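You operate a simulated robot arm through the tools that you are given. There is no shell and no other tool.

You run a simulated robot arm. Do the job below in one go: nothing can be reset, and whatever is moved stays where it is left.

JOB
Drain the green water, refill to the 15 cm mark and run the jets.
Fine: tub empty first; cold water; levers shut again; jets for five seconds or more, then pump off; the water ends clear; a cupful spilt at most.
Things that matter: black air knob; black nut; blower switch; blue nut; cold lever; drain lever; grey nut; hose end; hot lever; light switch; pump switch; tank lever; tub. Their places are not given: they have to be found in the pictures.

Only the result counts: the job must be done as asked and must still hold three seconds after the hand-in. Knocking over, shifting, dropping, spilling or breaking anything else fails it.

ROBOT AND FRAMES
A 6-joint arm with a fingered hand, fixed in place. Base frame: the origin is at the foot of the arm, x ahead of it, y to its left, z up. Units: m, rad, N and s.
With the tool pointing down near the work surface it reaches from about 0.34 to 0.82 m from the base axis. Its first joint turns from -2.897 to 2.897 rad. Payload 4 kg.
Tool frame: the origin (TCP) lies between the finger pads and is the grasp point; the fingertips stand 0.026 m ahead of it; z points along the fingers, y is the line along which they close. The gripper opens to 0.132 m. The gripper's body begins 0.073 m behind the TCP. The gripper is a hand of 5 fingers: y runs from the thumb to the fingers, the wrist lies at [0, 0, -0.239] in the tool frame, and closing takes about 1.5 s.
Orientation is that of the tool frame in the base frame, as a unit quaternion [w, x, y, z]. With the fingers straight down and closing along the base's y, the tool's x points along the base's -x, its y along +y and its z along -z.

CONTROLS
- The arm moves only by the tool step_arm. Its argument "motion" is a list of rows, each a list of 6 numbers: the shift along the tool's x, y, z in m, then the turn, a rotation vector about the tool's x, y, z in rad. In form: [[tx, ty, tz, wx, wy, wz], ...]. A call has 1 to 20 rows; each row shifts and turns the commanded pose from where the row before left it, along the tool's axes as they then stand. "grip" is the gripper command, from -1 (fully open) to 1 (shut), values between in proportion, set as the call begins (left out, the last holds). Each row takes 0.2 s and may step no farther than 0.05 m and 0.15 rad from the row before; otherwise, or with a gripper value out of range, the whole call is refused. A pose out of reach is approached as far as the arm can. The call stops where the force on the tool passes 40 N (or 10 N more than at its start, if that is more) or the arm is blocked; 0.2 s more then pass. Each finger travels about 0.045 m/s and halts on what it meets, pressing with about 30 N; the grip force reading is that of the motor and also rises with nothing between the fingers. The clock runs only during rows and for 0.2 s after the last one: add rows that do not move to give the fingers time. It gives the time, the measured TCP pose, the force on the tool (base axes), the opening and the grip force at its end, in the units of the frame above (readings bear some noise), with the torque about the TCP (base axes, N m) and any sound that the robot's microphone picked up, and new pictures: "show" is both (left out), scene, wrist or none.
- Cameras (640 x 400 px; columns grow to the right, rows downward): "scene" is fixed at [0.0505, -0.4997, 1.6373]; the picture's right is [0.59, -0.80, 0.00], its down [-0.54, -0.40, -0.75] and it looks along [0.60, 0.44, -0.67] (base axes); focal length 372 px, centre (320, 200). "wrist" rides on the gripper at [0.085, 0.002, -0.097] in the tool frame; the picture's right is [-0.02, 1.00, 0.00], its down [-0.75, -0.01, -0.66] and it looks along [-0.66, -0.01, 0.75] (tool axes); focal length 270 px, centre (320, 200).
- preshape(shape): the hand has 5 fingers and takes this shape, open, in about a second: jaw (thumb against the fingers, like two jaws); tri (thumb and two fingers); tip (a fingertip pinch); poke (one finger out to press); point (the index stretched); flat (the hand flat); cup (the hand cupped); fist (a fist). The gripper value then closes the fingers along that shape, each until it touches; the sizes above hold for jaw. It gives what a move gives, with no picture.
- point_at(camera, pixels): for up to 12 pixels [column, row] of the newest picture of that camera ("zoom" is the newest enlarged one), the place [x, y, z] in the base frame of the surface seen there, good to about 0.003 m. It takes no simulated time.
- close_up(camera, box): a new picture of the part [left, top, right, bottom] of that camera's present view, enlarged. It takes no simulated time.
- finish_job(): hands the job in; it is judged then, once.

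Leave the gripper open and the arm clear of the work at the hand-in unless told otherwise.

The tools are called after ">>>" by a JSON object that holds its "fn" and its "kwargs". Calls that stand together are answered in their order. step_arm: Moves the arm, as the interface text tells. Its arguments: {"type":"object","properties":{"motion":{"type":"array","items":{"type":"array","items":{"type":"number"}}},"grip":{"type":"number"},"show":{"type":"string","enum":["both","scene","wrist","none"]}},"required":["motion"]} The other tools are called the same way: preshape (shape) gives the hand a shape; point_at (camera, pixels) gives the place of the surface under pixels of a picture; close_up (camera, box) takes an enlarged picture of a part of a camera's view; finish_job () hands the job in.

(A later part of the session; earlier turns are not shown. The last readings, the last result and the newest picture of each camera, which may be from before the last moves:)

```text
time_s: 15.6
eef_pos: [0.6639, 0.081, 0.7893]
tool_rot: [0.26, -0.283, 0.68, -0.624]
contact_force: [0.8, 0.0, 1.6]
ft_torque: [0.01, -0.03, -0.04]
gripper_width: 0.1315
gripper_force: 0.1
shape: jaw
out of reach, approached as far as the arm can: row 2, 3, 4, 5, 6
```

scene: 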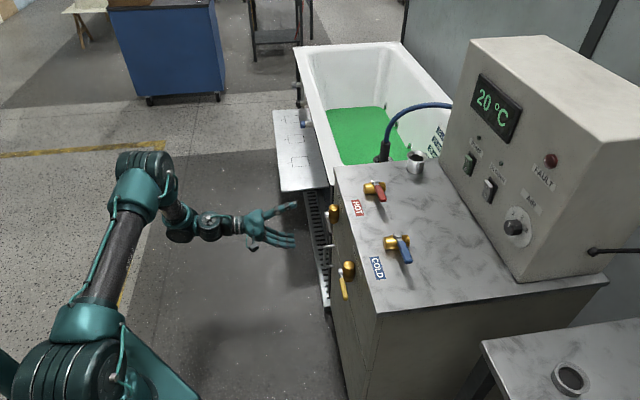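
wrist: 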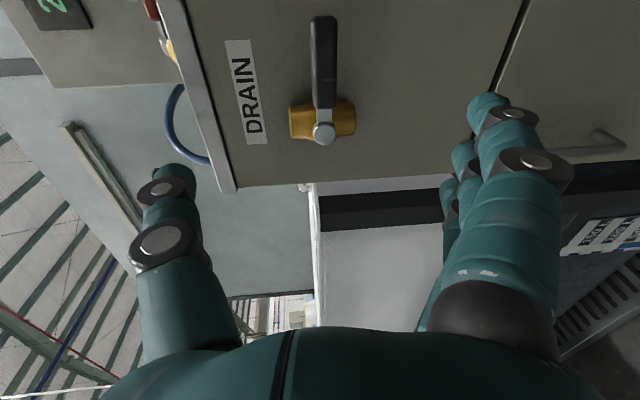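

The lever is nicely framed at (322, 75) between thumb and fingers. The pose was flagged out of reach, so I will advance gently in part and see what the arm really does.

>>> {"fn": "step_arm", "kwargs": {"motion": [[0.013, 0.005, 0.03, 0, 0, 0], [0.013, 0.005, 0.03, 0, 0, 0]], "show": "both"}}

```text
time_s: 16.2
eef_pos: [0.6924, 0.0184, 0.7765]
tool_rot: [0.262, -0.281, 0.674, -0.631]
contact_force: [0.2, 0.0, -0.9]
ft_torque: [-0.01, 0.01, -0.01]
gripper_width: 0.1317
gripper_force: 0.1
shape: jaw
out of reach, approached as far as the arm can: row 1
```

scene: 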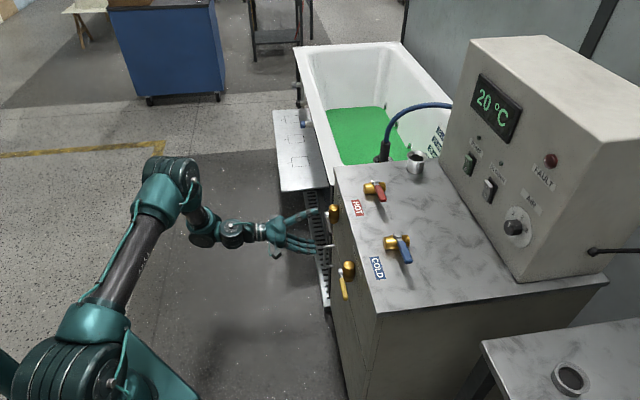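
wrist: 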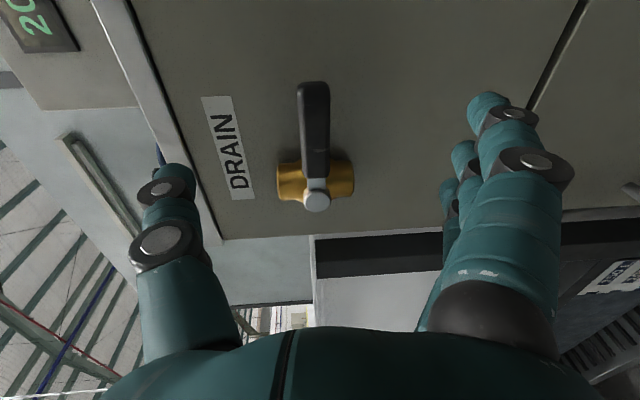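

Now well within reach. I will measure the lever from this close view before advancing.

>>> {"fn": "point_at", "kwargs": {"camera": "wrist", "pixels": [[314, 90], [314, 130], [314, 170], [316, 203], [285, 183], [347, 180], [298, 130], [330, 130], [240, 150], [330, 240]]}}

>>> {"fn": "close_up", "kwargs": {"camera": "wrist", "box": [220, 60, 420, 240]}}

>>> {"fn": "close_up", "kwargs": {"camera": "wrist", "box": [540, 200, 640, 400]}}

```text
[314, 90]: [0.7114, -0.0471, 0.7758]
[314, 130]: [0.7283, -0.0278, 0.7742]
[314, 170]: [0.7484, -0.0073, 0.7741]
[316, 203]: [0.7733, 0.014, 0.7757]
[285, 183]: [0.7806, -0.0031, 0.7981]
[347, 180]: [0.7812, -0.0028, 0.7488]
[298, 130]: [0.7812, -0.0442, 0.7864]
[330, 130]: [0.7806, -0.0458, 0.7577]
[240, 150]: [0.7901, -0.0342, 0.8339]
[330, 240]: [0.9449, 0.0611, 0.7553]
```

```text
2.22 times, centred on (320, 150) of wrist
```

zoom: 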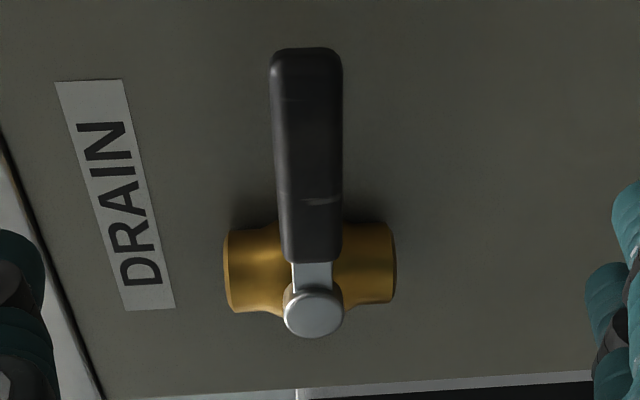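

```text
2.00 times, centred on (590, 300) of wrist
```

zoom: 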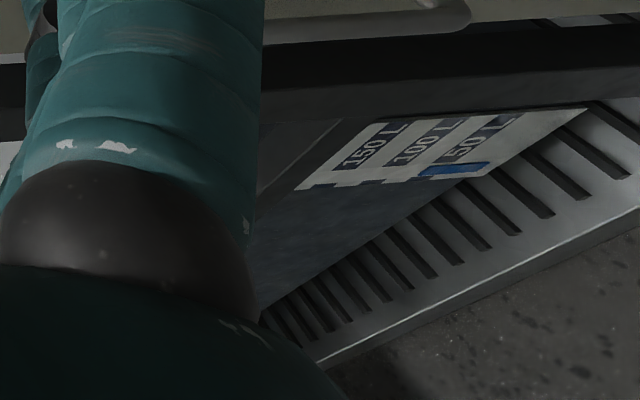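

The gauge is visible from here; I will zoom tighter to read it.

>>> {"fn": "close_up", "kwargs": {"camera": "wrist", "box": [576, 250, 624, 285]}}

>>> {"fn": "point_at", "kwargs": {"camera": "zoom", "pixels": [[300, 200], [400, 160], [200, 240], [500, 120], [150, 150], [320, 100]]}}

```text
11.43 times, centred on (600, 268) of wrist
```

zoom: 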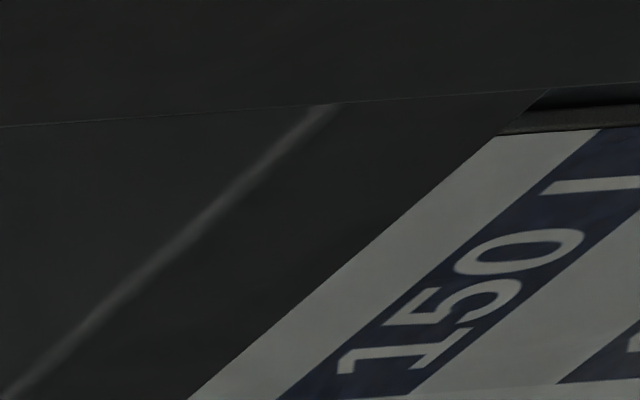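

```text
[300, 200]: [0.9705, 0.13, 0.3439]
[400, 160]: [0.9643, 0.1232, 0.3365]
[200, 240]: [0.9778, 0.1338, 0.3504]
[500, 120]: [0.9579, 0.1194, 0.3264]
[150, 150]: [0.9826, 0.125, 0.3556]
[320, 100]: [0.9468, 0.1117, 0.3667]
```

The gauge lies at about (660, 275), just past the frame edge. I will try a zoom near the edge.

>>> {"fn": "close_up", "kwargs": {"camera": "wrist", "box": [600, 250, 640, 310]}}

```text
6.67 times, centred on (620, 280) of wrist
```

zoom: 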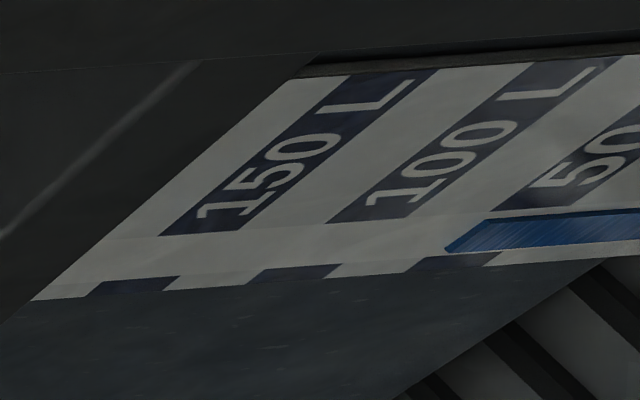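

The tank stands at roughly 55 L with marks to 150 L, so there's room for the tub's contents. The drain handle's outer face is at w = -0.529, z = 0.775, with the pivot at s = 0.563. I'll advance 0.059 m so the open fingers straddle the handle, levelling the hand.

>>> {"fn": "step_arm", "kwargs": {"motion": [[0.001, 0, 0.02, 0.02, 0, 0], [0.001, 0, 0.02, 0.02, 0, 0], [0.001, 0, 0.019, 0.02, 0, 0]], "show": "both"}}

```text
time_s: 17.0
eef_pos: [0.7366, -0.0271, 0.7747]
tool_rot: [0.27, -0.273, 0.658, -0.648]
contact_force: [0.0, 0.5, 0.8]
ft_torque: [0.01, -0.02, -0.02]
gripper_width: 0.1319
gripper_force: 0.0
shape: jaw
out of reach, approached as far as the arm can: row 3
```

scene: 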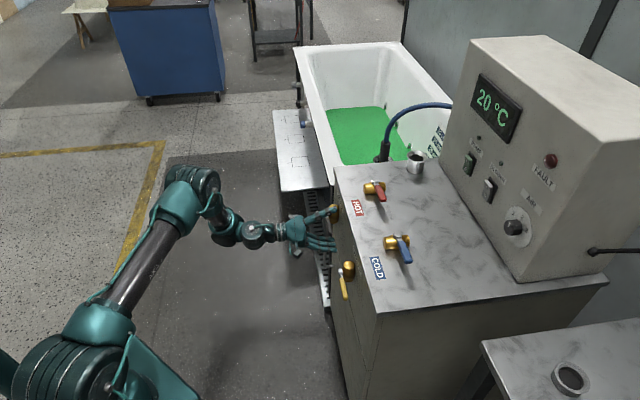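
wrist: 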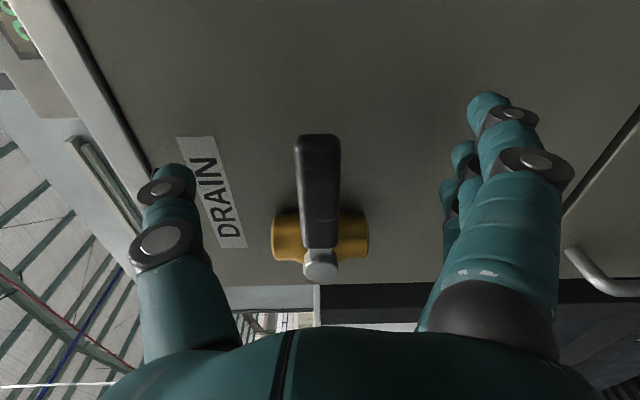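

The handle now lies between thumb and fingers. I will close the grip on it and wait.

>>> {"fn": "step_arm", "kwargs": {"motion": [[0, 0, 0, 0, 0, 0], [0, 0, 0, 0, 0, 0], [0, 0, 0, 0, 0, 0], [0, 0, 0, 0, 0, 0], [0, 0, 0, 0, 0, 0], [0, 0, 0, 0, 0, 0], [0, 0, 0, 0, 0, 0], [0, 0, 0, 0, 0, 0]], "grip": 1, "show": "both"}}

```text
time_s: 18.8
eef_pos: [0.7371, -0.0283, 0.7755]
tool_rot: [0.271, -0.273, 0.658, -0.648]
contact_force: [8.9, -10.8, 2.2]
ft_torque: [0.16, -0.11, 0.07]
gripper_width: 0.0082
gripper_force: 30.2
shape: jaw
```

scene: 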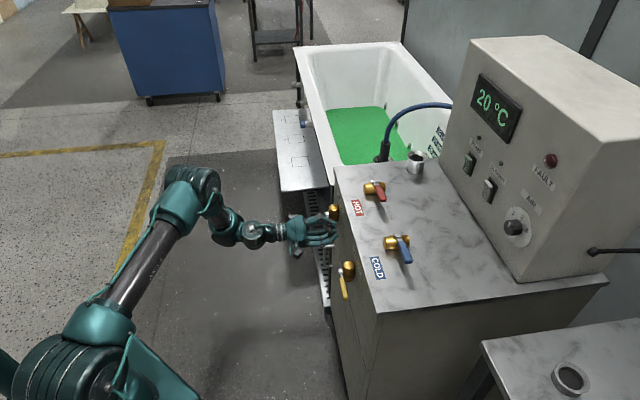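
wrist: 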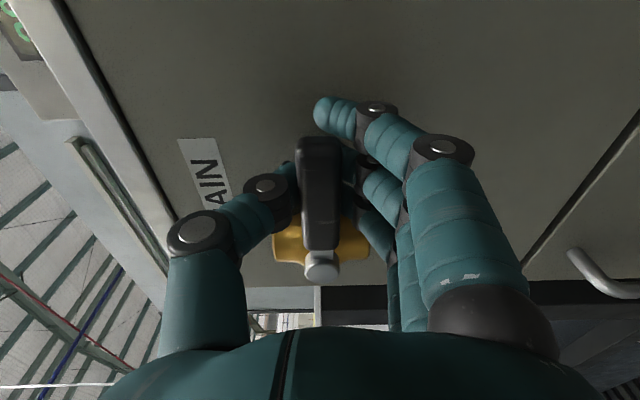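

The handle is gripped (force 30 N). I will try turning it downward in small steps: each row 0.1 rad about tool z with the matching arc shift (radius 0.055 m).

>>> {"fn": "step_arm", "kwargs": {"motion": [[-0.0003, 0.0055, 0, 0, 0, 0.1], [-0.0003, 0.0055, 0, 0, 0, 0.1]], "show": "wrist"}}

```text
time_s: 19.4
eef_pos: [0.7351, -0.0288, 0.7615]
tool_rot: [0.331, -0.206, 0.682, -0.619]
contact_force: [-6.4, -21.5, 0.1]
ft_torque: [-0.46, 0.48, -0.01]
gripper_width: 0.0056
gripper_force: 30.1
shape: jaw
```

wrist: 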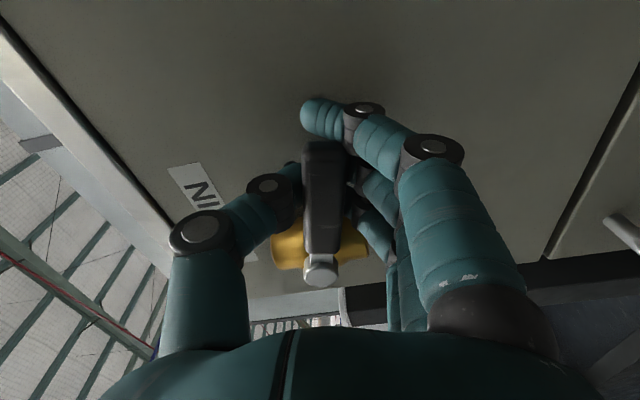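

The vertical force stays near zero, which suggests the lever follows. I will zoom in to check whether the lever turned against the brass body.

>>> {"fn": "close_up", "kwargs": {"camera": "wrist", "box": [240, 120, 400, 300]}}

>>> {"fn": "point_at", "kwargs": {"camera": "wrist", "pixels": [[322, 155], [322, 180], [321, 230], [320, 268]]}}

```text
2.22 times, centred on (320, 210) of wrist
```

zoom: 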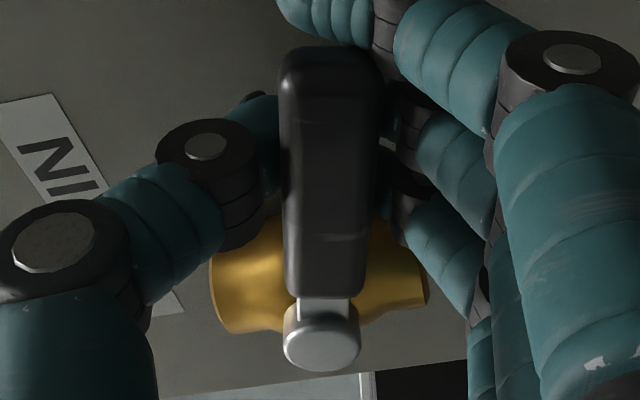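

```text
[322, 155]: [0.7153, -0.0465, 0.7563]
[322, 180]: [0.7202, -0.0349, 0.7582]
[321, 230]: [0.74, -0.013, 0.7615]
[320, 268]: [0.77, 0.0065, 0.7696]
```

The lever tip dropped from z 0.776 to 0.756, so it turns with the hand: downward is an opening direction. I continue turning down.

>>> {"fn": "step_arm", "kwargs": {"motion": [[0.0005, 0.0066, 0, 0, 0, 0.12], [0.0003, 0.0066, 0, 0, 0, 0.12], [0, 0.0066, 0, 0, 0, 0.12], [-0.0004, 0.0066, 0, 0, 0, 0.12]], "show": "both"}}

```text
time_s: 19.9
eef_pos: [0.7365, -0.031, 0.7552]
tool_rot: [0.374, -0.153, 0.696, -0.594]
contact_force: [-1.3, -6.9, 5.8]
ft_torque: [-0.35, 0.54, 0.73]
gripper_width: 0.0043
gripper_force: 29.8
shape: jaw
stopped in row 2: the force on the tool passed its limit at 42 N (the readings are from after the stop); the commanded pose is now the measured one
```

scene: 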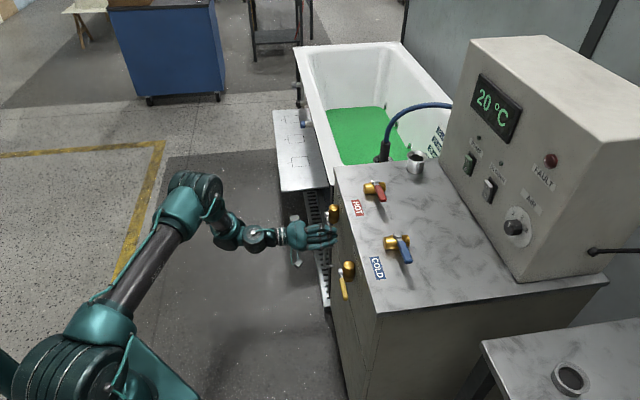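
wrist: 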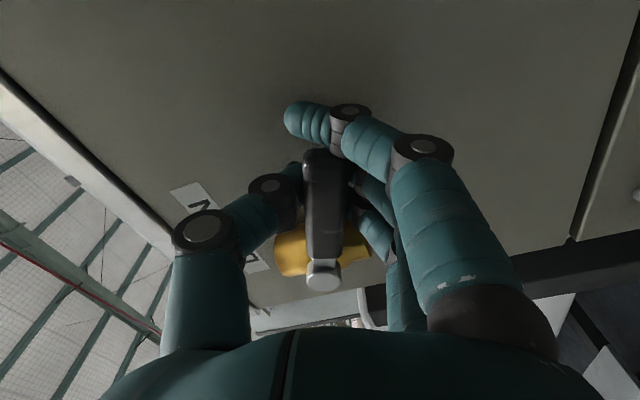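

The turn stalled: my innermost finger is likely jamming against the hub and brass body. I will open the hand, and look at where the lever is now.

>>> {"fn": "step_arm", "kwargs": {"motion": [[0, 0, 0, 0, 0, 0], [0, 0, 0, 0, 0, 0], [0, 0, 0, 0, 0, 0], [0, 0, 0, 0, 0, 0], [0, 0, 0, 0, 0, 0], [0, 0, 0, 0, 0, 0]], "grip": -1, "show": "both"}}

```text
time_s: 21.3
eef_pos: [0.7384, -0.0292, 0.753]
tool_rot: [0.375, -0.153, 0.696, -0.593]
contact_force: [1.0, 0.3, 0.1]
ft_torque: [0.02, 0.0, 0.01]
gripper_width: 0.1323
gripper_force: 0.1
shape: jaw
```

scene: 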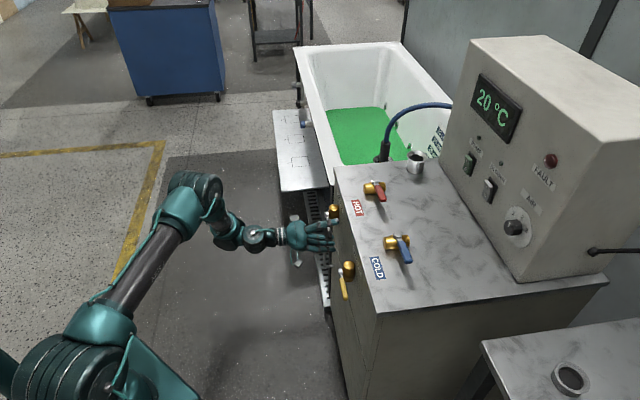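
wrist: 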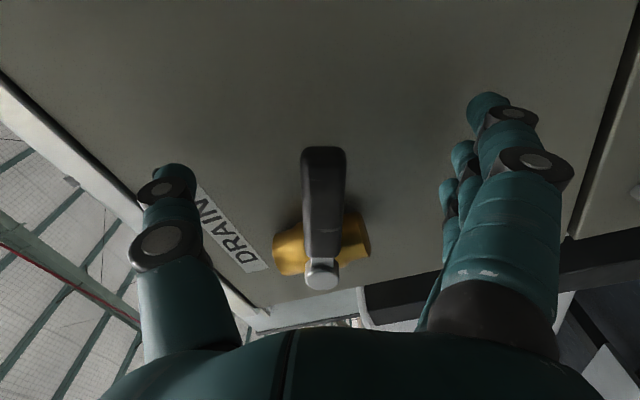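

The lever stays where I left it, about 0.38 rad down. I back off 16 mm and shift 12 mm outward along the handle so that no finger meets the brass body, then grip again.

>>> {"fn": "step_arm", "kwargs": {"motion": [[0.006, 0, -0.008, 0, 0, 0], [0.006, 0, -0.008, 0, 0, 0], [0, 0, 0, 0, 0, 0]], "grip": -1, "show": "none"}}

>>> {"fn": "step_arm", "kwargs": {"motion": [[0, 0, 0, 0, 0, 0], [0, 0, 0, 0, 0, 0], [0, 0, 0, 0, 0, 0], [0, 0, 0, 0, 0, 0], [0, 0, 0, 0, 0, 0], [0, 0, 0, 0, 0, 0], [0, 0, 0, 0, 0, 0], [0, 0, 0, 0, 0, 0]], "grip": 1, "show": "wrist"}}

>>> {"fn": "close_up", "kwargs": {"camera": "wrist", "box": [240, 80, 400, 300]}}

```text
time_s: 22.1
eef_pos: [0.7295, -0.0237, 0.7499]
tool_rot: [0.371, -0.154, 0.699, -0.591]
contact_force: [0.2, 0.7, -0.2]
ft_torque: [-0.02, 0.01, 0.02]
gripper_width: 0.1316
gripper_force: 0.0
shape: jaw
out of reach, approached as far as the arm can: row 1, 2
```

```text
time_s: 23.9
eef_pos: [0.7307, -0.0241, 0.7506]
tool_rot: [0.373, -0.154, 0.699, -0.59]
contact_force: [2.9, -2.3, -2.0]
ft_torque: [-0.03, 0.16, 0.08]
gripper_width: 0.0134
gripper_force: 17.0
shape: jaw
```

wrist: 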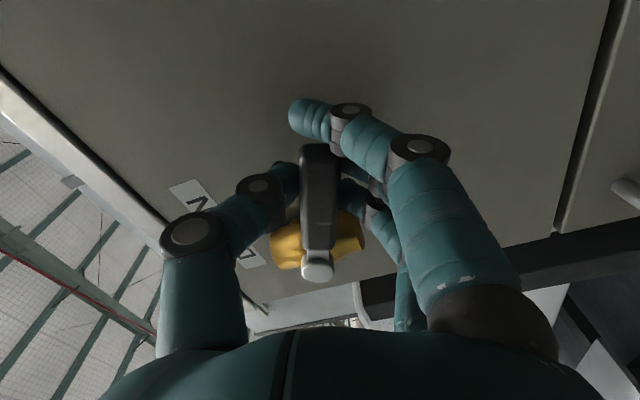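

```text
1.82 times, centred on (320, 190) of wrist
```

zoom: 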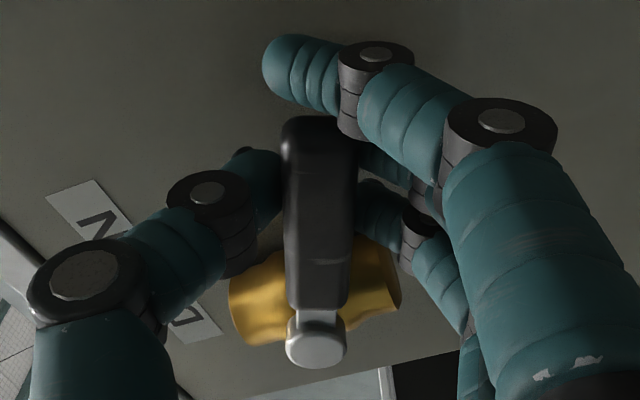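

Gripped again (opening 13 mm). I continue turning down in small steps with radius 0.062 m.

>>> {"fn": "step_arm", "kwargs": {"motion": [[-0.0004, 0.0074, 0, 0, 0, 0.12], [-0.0004, 0.0074, 0, 0, 0, 0.12], [-0.0004, 0.0074, 0, 0, 0, 0.12]], "show": "wrist"}}

```text
time_s: 24.7
eef_pos: [0.7388, -0.0167, 0.7315]
tool_rot: [0.474, -0.026, 0.713, -0.516]
contact_force: [11.4, -14.4, -6.4]
ft_torque: [-0.26, 0.46, -0.18]
gripper_width: 0.0093
gripper_force: 29.3
shape: jaw
```

wrist: 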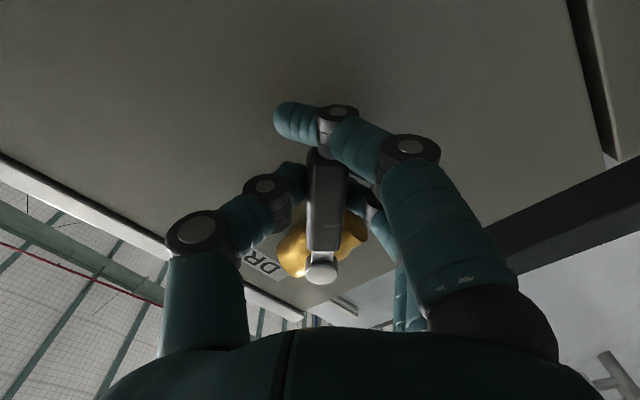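

That worked: the lever is about 0.75 rad down now. I continue.

>>> {"fn": "step_arm", "kwargs": {"motion": [[-0.0004, 0.0075, 0, 0, 0, 0.12], [-0.0004, 0.0075, 0, 0, 0, 0.12], [-0.0004, 0.0075, 0, 0, 0, 0.12]], "show": "both"}}

```text
time_s: 25.5
eef_pos: [0.7501, -0.0063, 0.7167]
tool_rot: [0.559, 0.102, 0.706, -0.423]
contact_force: [8.3, -17.2, -10.7]
ft_torque: [-0.07, 0.66, -0.36]
gripper_width: 0.0084
gripper_force: 29.8
shape: jaw
```

scene: 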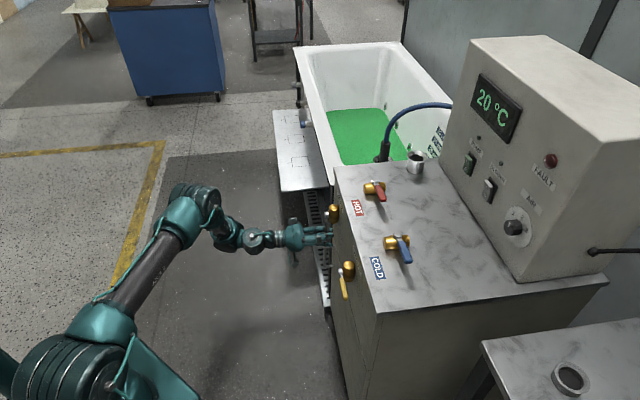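
wrist: 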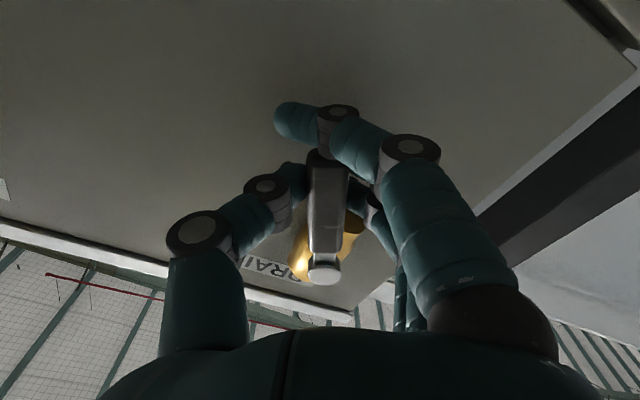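

About 1.07 rad now. Four more steps to reach vertical.

>>> {"fn": "step_arm", "kwargs": {"motion": [[-0.0005, 0.0075, 0, 0, 0, 0.12], [-0.0005, 0.0075, 0, 0, 0, 0.12], [-0.0005, 0.0075, 0, 0, 0, 0.12], [-0.0005, 0.0075, 0, 0, 0, 0.12]], "show": "both"}}

```text
time_s: 26.4
eef_pos: [0.7647, 0.0074, 0.7068]
tool_rot: [0.625, 0.232, 0.676, -0.314]
contact_force: [7.1, -9.3, -2.4]
ft_torque: [-0.15, 0.42, -0.18]
gripper_width: 0.0081
gripper_force: 30.4
shape: jaw
stopped in row 4: the force on the tool passed its limit at 42 N (the readings are from after the stop); the commanded pose is now the measured one
```

scene: 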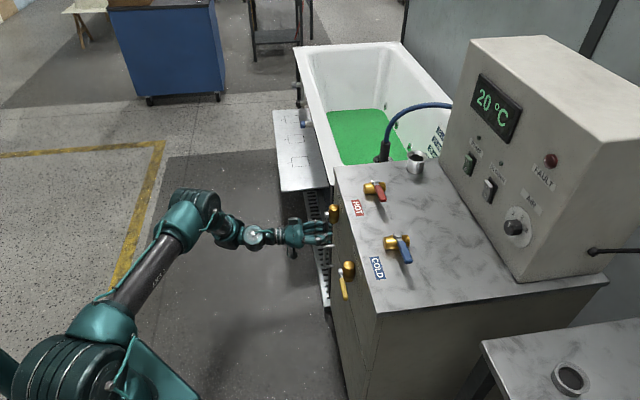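
wrist: 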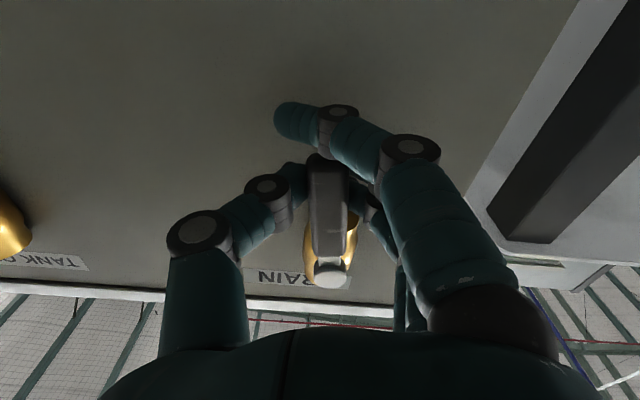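

The lever is nearly aligned with the brass body (about 1.43 rad), and the stop force came up. I will look at the tub and gauge for drainage.

>>> {"fn": "step_arm", "kwargs": {"motion": [[0, 0, 0, 0, 0, 0], [0, 0, 0, 0, 0, 0], [0, 0, 0, 0, 0, 0], [0, 0, 0, 0, 0, 0], [0, 0, 0, 0, 0, 0], [0, 0, 0, 0, 0, 0], [0, 0, 0, 0, 0, 0], [0, 0, 0, 0, 0, 0], [0, 0, 0, 0, 0, 0], [0, 0, 0, 0, 0, 0]], "grip": -1, "show": "both"}}

>>> {"fn": "close_up", "kwargs": {"camera": "scene", "box": [280, 30, 470, 190]}}

>>> {"fn": "close_up", "kwargs": {"camera": "wrist", "box": [240, 100, 400, 300]}}

```text
time_s: 28.6
eef_pos: [0.7651, 0.0087, 0.7065]
tool_rot: [0.625, 0.233, 0.675, -0.314]
contact_force: [-0.6, -0.1, 0.6]
ft_torque: [-0.01, -0.01, 0.01]
gripper_width: 0.1319
gripper_force: 0.0
shape: jaw
```

scene: 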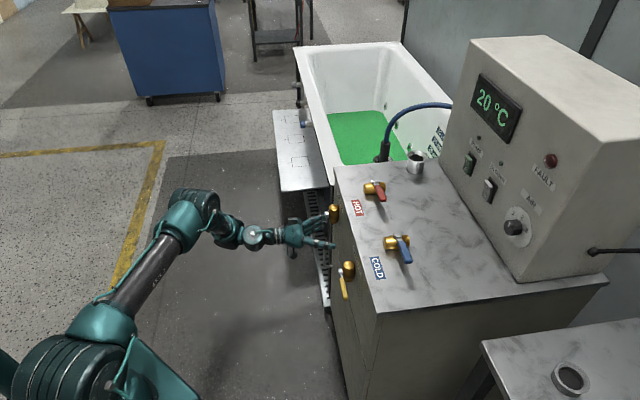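
wrist: 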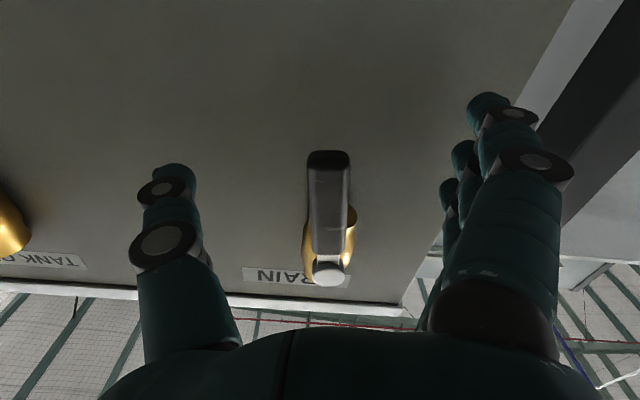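

```text
2.50 times, centred on (375, 110) of scene
```

zoom: 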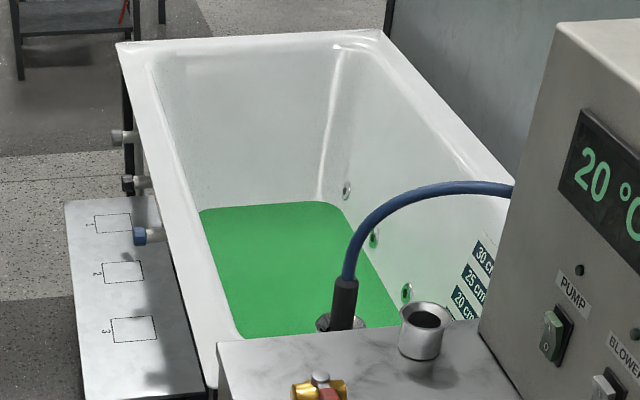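

```text
2.00 times, centred on (320, 200) of wrist
```

zoom: 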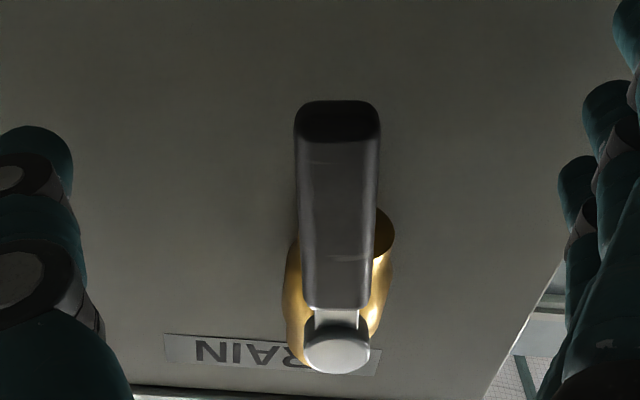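

The green water is clearly receding, so the drain is open. I will estimate the tub's water area and level to know the volume going to the tank.

>>> {"fn": "point_at", "kwargs": {"camera": "scene", "pixels": [[329, 116], [378, 113], [345, 162], [403, 150], [355, 140], [365, 125], [409, 146], [397, 125], [386, 106], [335, 112]]}}

```text
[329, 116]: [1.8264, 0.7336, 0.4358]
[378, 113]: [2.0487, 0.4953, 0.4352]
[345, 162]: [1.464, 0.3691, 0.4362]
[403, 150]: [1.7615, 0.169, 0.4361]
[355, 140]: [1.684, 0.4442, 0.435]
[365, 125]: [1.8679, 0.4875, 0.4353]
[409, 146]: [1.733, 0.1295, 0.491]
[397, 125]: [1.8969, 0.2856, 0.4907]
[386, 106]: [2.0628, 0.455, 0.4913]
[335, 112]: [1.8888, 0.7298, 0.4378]
```

The water is at z 0.436 (from 0.460), dropping about 5 mm/s; the whole tub holds only some 30 L, so the tank will not overflow. I will wait with the hand straddling the lever.

>>> {"fn": "step_arm", "kwargs": {"motion": [[0, 0, 0, 0, 0, 0], [0, 0, 0, 0, 0, 0], [0, 0, 0, 0, 0, 0], [0, 0, 0, 0, 0, 0], [0, 0, 0, 0, 0, 0], [0, 0, 0, 0, 0, 0], [0, 0, 0, 0, 0, 0], [0, 0, 0, 0, 0, 0], [0, 0, 0, 0, 0, 0], [0, 0, 0, 0, 0, 0], [0, 0, 0, 0, 0, 0], [0, 0, 0, 0, 0, 0], [0, 0, 0, 0, 0, 0], [0, 0, 0, 0, 0, 0], [0, 0, 0, 0, 0, 0], [0, 0, 0, 0, 0, 0], [0, 0, 0, 0, 0, 0], [0, 0, 0, 0, 0, 0], [0, 0, 0, 0, 0, 0], [0, 0, 0, 0, 0, 0]], "show": "scene"}}

>>> {"fn": "close_up", "kwargs": {"camera": "scene", "box": [280, 30, 470, 190]}}

>>> {"fn": "point_at", "kwargs": {"camera": "scene", "pixels": [[355, 140], [365, 125], [350, 160], [380, 130]]}}

```text
time_s: 32.8
eef_pos: [0.7653, 0.0086, 0.7068]
tool_rot: [0.625, 0.231, 0.676, -0.314]
contact_force: [0.2, -0.1, -0.5]
ft_torque: [0.0, 0.0, -0.01]
gripper_width: 0.1319
gripper_force: 0.1
shape: jaw
```

scene: 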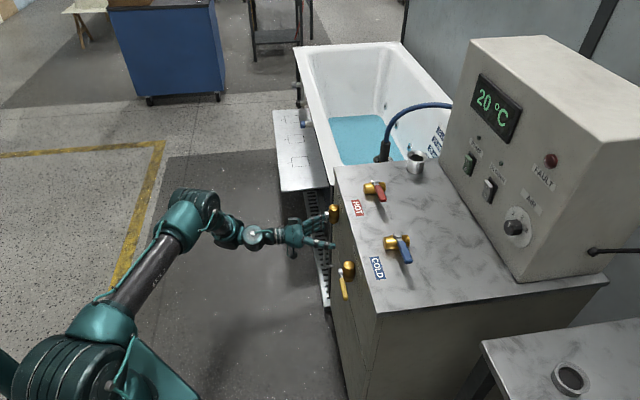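

```text
2.50 times, centred on (375, 110) of scene
```

zoom: 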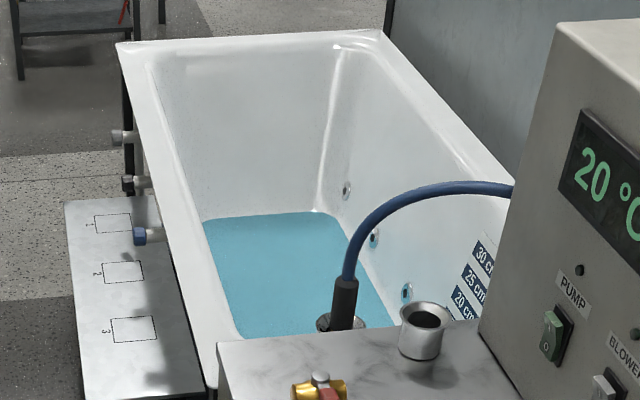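

```text
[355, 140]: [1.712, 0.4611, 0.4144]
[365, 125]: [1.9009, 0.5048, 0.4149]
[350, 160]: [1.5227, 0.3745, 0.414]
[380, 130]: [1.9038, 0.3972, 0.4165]
```

The water has dropped to z 0.415 and now looks blue rather than green. I'll keep draining until the tub is really empty.

>>> {"fn": "step_arm", "kwargs": {"motion": [[0, 0, 0, 0, 0, 0], [0, 0, 0, 0, 0, 0], [0, 0, 0, 0, 0, 0], [0, 0, 0, 0, 0, 0], [0, 0, 0, 0, 0, 0], [0, 0, 0, 0, 0, 0], [0, 0, 0, 0, 0, 0], [0, 0, 0, 0, 0, 0], [0, 0, 0, 0, 0, 0], [0, 0, 0, 0, 0, 0], [0, 0, 0, 0, 0, 0], [0, 0, 0, 0, 0, 0], [0, 0, 0, 0, 0, 0], [0, 0, 0, 0, 0, 0], [0, 0, 0, 0, 0, 0], [0, 0, 0, 0, 0, 0], [0, 0, 0, 0, 0, 0], [0, 0, 0, 0, 0, 0], [0, 0, 0, 0, 0, 0], [0, 0, 0, 0, 0, 0]], "show": "scene"}}

>>> {"fn": "close_up", "kwargs": {"camera": "scene", "box": [280, 30, 470, 190]}}

>>> {"fn": "point_at", "kwargs": {"camera": "scene", "pixels": [[355, 140], [365, 125], [350, 160], [380, 130]]}}

```text
time_s: 37.0
eef_pos: [0.7648, 0.007, 0.7081]
tool_rot: [0.626, 0.232, 0.676, -0.314]
contact_force: [-0.3, -0.5, 0.5]
ft_torque: [0.01, 0.0, 0.02]
gripper_width: 0.1317
gripper_force: 0.0
shape: jaw
```

scene: 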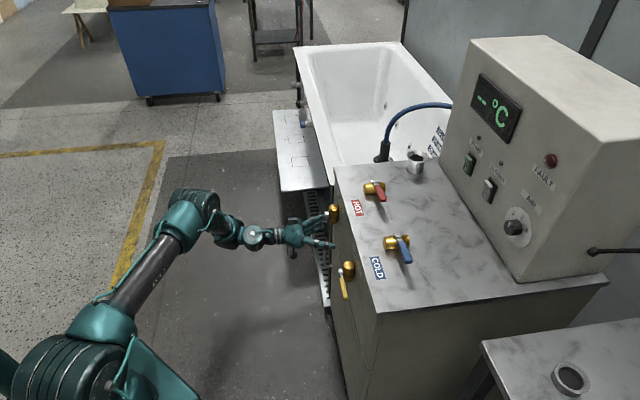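

```text
2.50 times, centred on (375, 110) of scene
```

zoom: 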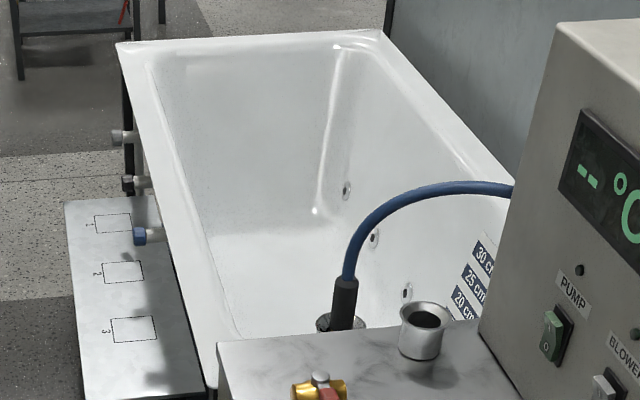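

```text
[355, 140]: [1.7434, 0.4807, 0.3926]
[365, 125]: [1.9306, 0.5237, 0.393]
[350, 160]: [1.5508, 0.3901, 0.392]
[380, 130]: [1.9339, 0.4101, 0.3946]
```

The tub is empty: the bare floor shows at z 0.392 and the display reads "-- °C". So the 15 cm mark is at z about 0.542. Now I grip the drain handle again to shut it.

>>> {"fn": "step_arm", "kwargs": {"motion": [[0, 0, 0, 0, 0, 0], [0, 0, 0, 0, 0, 0], [0, 0, 0, 0, 0, 0], [0, 0, 0, 0, 0, 0], [0, 0, 0, 0, 0, 0], [0, 0, 0, 0, 0, 0], [0, 0, 0, 0, 0, 0], [0, 0, 0, 0, 0, 0]], "grip": 1, "show": "both"}}

>>> {"fn": "close_up", "kwargs": {"camera": "scene", "box": [320, 70, 460, 170]}}

```text
time_s: 38.8
eef_pos: [0.7663, 0.0071, 0.7071]
tool_rot: [0.626, 0.232, 0.676, -0.313]
contact_force: [5.1, -3.2, -2.4]
ft_torque: [-0.07, 0.16, 0.01]
gripper_width: 0.0121
gripper_force: 16.3
shape: jaw
```

scene: 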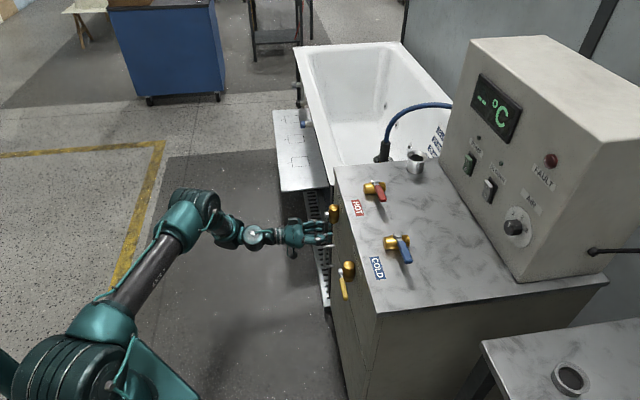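
wrist: 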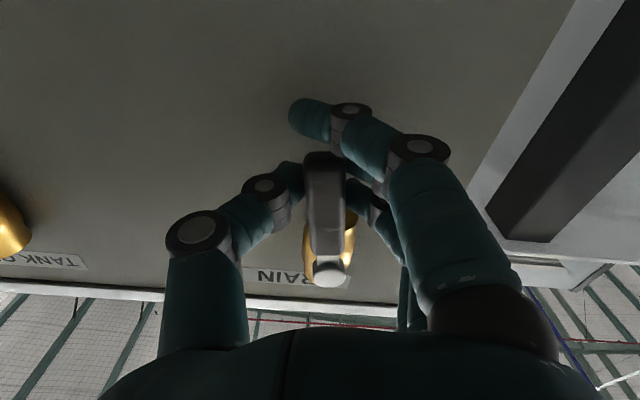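

```text
4.00 times, centred on (390, 120) of scene
```

zoom: 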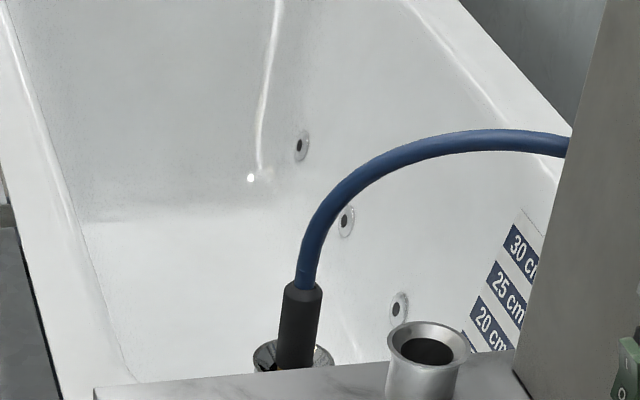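

The tub is empty and clean. I turn the drain lever back up (negative turn about tool z).

>>> {"fn": "step_arm", "kwargs": {"motion": [[-0.0005, -0.0081, 0, 0, 0, -0.12], [-0.0005, -0.0081, 0, 0, 0, -0.12], [-0.0005, -0.0081, 0, 0, 0, -0.12], [-0.0005, -0.0081, 0, 0, 0, -0.12]], "show": "wrist"}}

```text
time_s: 39.8
eef_pos: [0.7438, -0.0105, 0.7189]
tool_rot: [0.533, 0.064, 0.711, -0.454]
contact_force: [25.0, -19.7, 5.5]
ft_torque: [0.03, -0.22, -0.25]
gripper_width: 0.0066
gripper_force: 29.7
shape: jaw
```

wrist: 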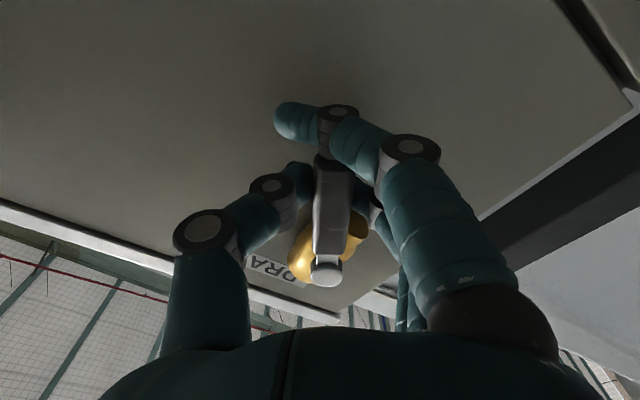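

The lever follows upward (about 0.97 rad remaining). There's some pull toward the panel, so I ease in slightly while continuing.

>>> {"fn": "step_arm", "kwargs": {"motion": [[-0.0005, -0.0081, 0.002, 0, 0, -0.12], [-0.0005, -0.0081, 0.002, 0, 0, -0.12], [-0.0005, -0.0081, 0.001, 0, 0, -0.12]], "show": "wrist"}}

```text
time_s: 40.6
eef_pos: [0.7358, -0.0265, 0.7362]
tool_rot: [0.442, -0.066, 0.711, -0.542]
contact_force: [7.4, 5.7, 0.3]
ft_torque: [-0.08, 0.0, 0.12]
gripper_width: 0.0073
gripper_force: 29.7
shape: jaw
```

wrist: 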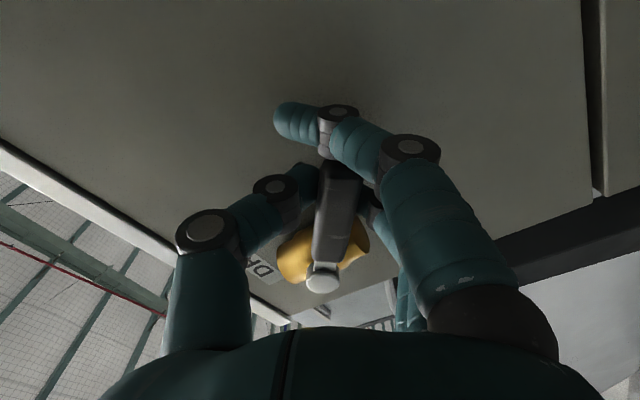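

About 0.6 rad left. I continue in the same manner.

>>> {"fn": "step_arm", "kwargs": {"motion": [[-0.0004, -0.008, 0, 0, 0, -0.12], [-0.0004, -0.008, 0, 0, 0, -0.12], [-0.0004, -0.008, 0, 0, 0, -0.12]], "show": "wrist"}}

```text
time_s: 41.4
eef_pos: [0.7297, -0.0338, 0.7576]
tool_rot: [0.338, -0.191, 0.69, -0.611]
contact_force: [11.4, -1.6, 2.6]
ft_torque: [0.01, -0.19, 0.02]
gripper_width: 0.007
gripper_force: 29.7
shape: jaw
```

wrist: 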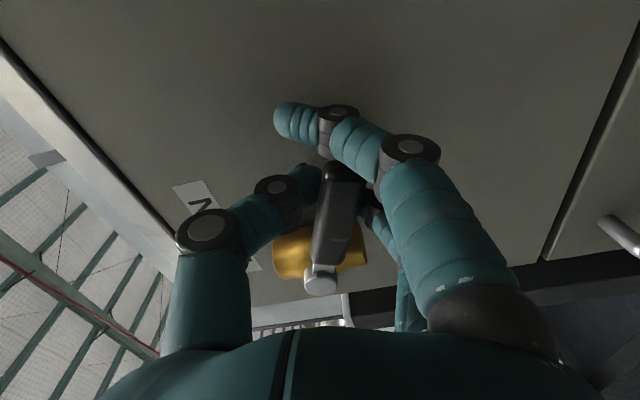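

Nearly there. Three more steps to bring the lever up to horizontal against its stop.

>>> {"fn": "step_arm", "kwargs": {"motion": [[-0.0003, -0.008, 0, 0, 0, -0.12], [-0.0003, -0.008, 0, 0, 0, -0.12], [-0.0003, -0.007, 0, 0, 0, -0.1]], "show": "wrist"}}

>>> {"fn": "point_at", "kwargs": {"camera": "wrist", "pixels": [[340, 175], [335, 220], [322, 275]]}}

```text
time_s: 42.2
eef_pos: [0.728, -0.0355, 0.782]
tool_rot: [-0.229, 0.305, -0.647, 0.66]
contact_force: [9.0, -0.1, 0.5]
ft_torque: [0.07, -0.19, 0.04]
gripper_width: 0.0066
gripper_force: 30.2
shape: jaw
```

wrist: 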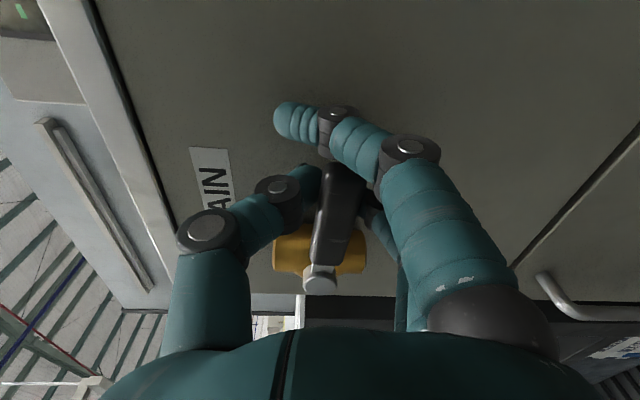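

```text
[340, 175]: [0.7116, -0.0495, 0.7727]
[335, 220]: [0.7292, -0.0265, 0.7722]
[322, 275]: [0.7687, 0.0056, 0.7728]
```

The lever reads level again (tip 0.7727, hub 0.7728). I nudge it up slightly to feel the stop, then release.

>>> {"fn": "step_arm", "kwargs": {"motion": [[0, -0.003, 0, 0, 0, -0.04], [0, 0, 0, 0, 0, 0]], "show": "wrist"}}

>>> {"fn": "close_up", "kwargs": {"camera": "wrist", "box": [240, 120, 400, 300]}}

>>> {"fn": "point_at", "kwargs": {"camera": "wrist", "pixels": [[340, 175], [335, 220], [320, 278]]}}

```text
time_s: 42.8
eef_pos: [0.7286, -0.0363, 0.7839]
tool_rot: [-0.217, 0.318, -0.64, 0.665]
contact_force: [10.2, 0.5, -0.1]
ft_torque: [0.04, -0.18, 0.06]
gripper_width: 0.0065
gripper_force: 29.8
shape: jaw
```

wrist: 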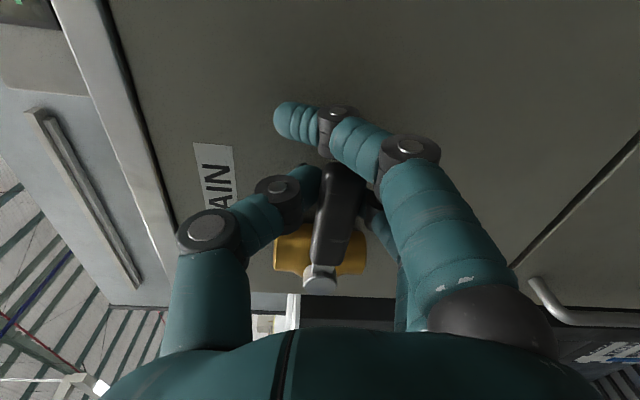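

```text
2.22 times, centred on (320, 210) of wrist
```

zoom: 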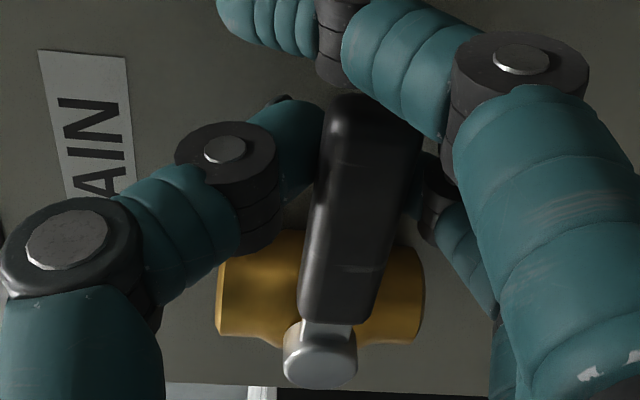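

```text
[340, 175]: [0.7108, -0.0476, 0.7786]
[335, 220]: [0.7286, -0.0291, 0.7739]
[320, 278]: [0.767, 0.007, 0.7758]
```

Now I open the hand and back away a little to check the lever without the fingers on it.

>>> {"fn": "step_arm", "kwargs": {"motion": [[0, 0, 0, 0, 0, 0], [0, 0, 0, 0, 0, 0], [0, 0, 0, 0, 0, 0], [0, 0, 0, 0, 0, 0], [0, 0, 0, 0, 0, 0], [0, 0, 0, 0, 0, 0], [0, 0, 0, 0, 0, 0], [0, 0, -0.02, 0, 0, 0.04], [0, 0, -0.02, 0, 0, 0.04], [0, 0, -0.02, 0, 0, 0.04]], "grip": -1, "show": "both"}}

>>> {"fn": "close_up", "kwargs": {"camera": "wrist", "box": [240, 60, 400, 260]}}

```text
time_s: 45.0
eef_pos: [0.7173, 0.0034, 0.7911]
tool_rot: [0.254, -0.28, 0.664, -0.645]
contact_force: [0.9, -0.7, 0.1]
ft_torque: [0.0, -0.02, -0.03]
gripper_width: 0.1317
gripper_force: 0.0
shape: jaw
out of reach, approached as far as the arm can: row 8, 9, 10
```

scene: 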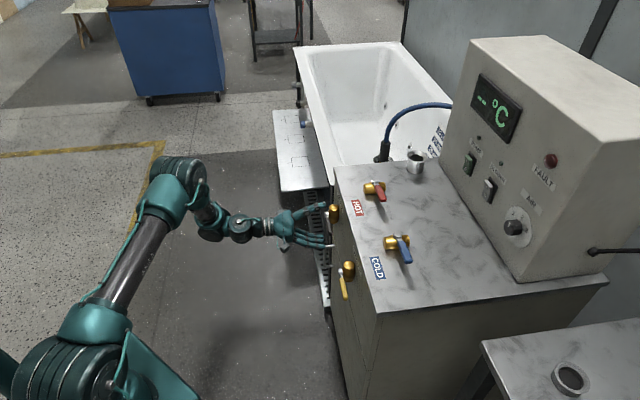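
wrist: 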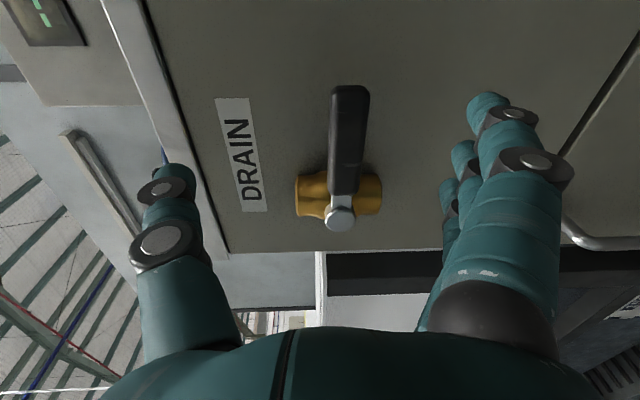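

```text
2.00 times, centred on (320, 160) of wrist
```

zoom: 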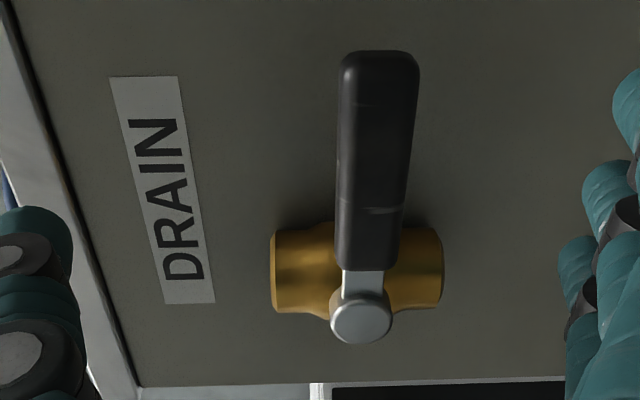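

>>> {"fn": "point_at", "kwargs": {"camera": "zoom", "pixels": [[378, 70], [374, 110], [370, 160], [368, 220], [361, 320], [362, 280]]}}

>>> {"fn": "close_up", "kwargs": {"camera": "scene", "box": [320, 70, 460, 170]}}

```text
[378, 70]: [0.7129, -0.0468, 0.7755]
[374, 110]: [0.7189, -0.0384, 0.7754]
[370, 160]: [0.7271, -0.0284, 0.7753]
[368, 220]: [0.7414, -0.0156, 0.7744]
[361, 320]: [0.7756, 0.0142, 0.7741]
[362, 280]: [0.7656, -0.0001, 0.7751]
```

```text
4.00 times, centred on (390, 120) of scene
```

zoom: 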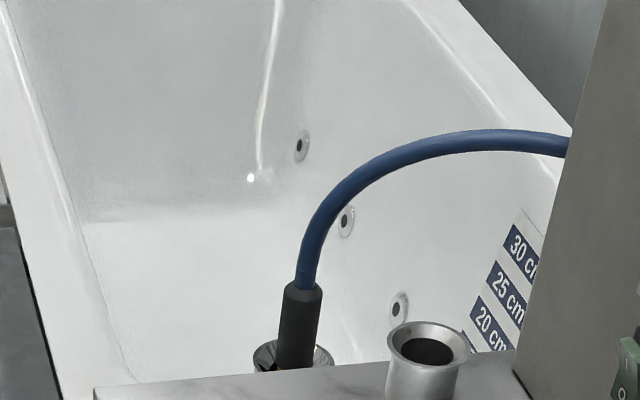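

The drain lever is level along its whole length (z 0.774–0.776): shut. Next I raise the hand straight up in front of the panel (tool -y), well clear of the counter edge.

>>> {"fn": "step_arm", "kwargs": {"motion": [[0, -0.045, 0, 0, 0, 0], [0, -0.045, 0, 0, 0, 0], [0, -0.045, 0, 0, 0, 0], [0, -0.045, 0, 0, 0, 0], [0, -0.045, 0, 0, 0, 0], [0, -0.045, 0, 0, 0, 0], [0, -0.045, 0, 0, 0, 0], [0, -0.045, 0, 0, 0, 0]], "show": "both"}}

```text
time_s: 46.8
eef_pos: [0.7291, 0.0049, 1.1504]
tool_rot: [0.257, -0.279, 0.659, -0.65]
contact_force: [0.0, 0.2, 0.3]
ft_torque: [0.0, -0.02, 0.0]
gripper_width: 0.1315
gripper_force: 0.0
shape: jaw
```

scene: 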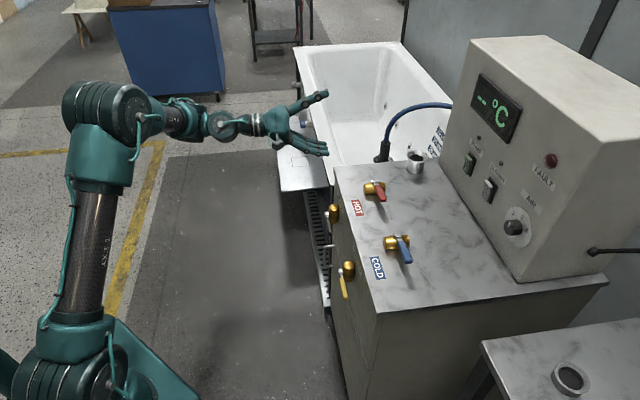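
wrist: 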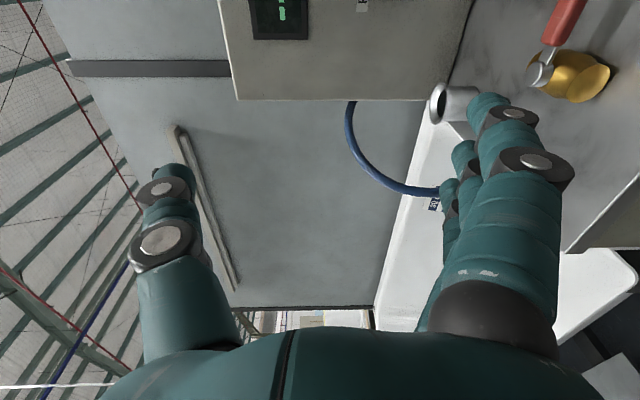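

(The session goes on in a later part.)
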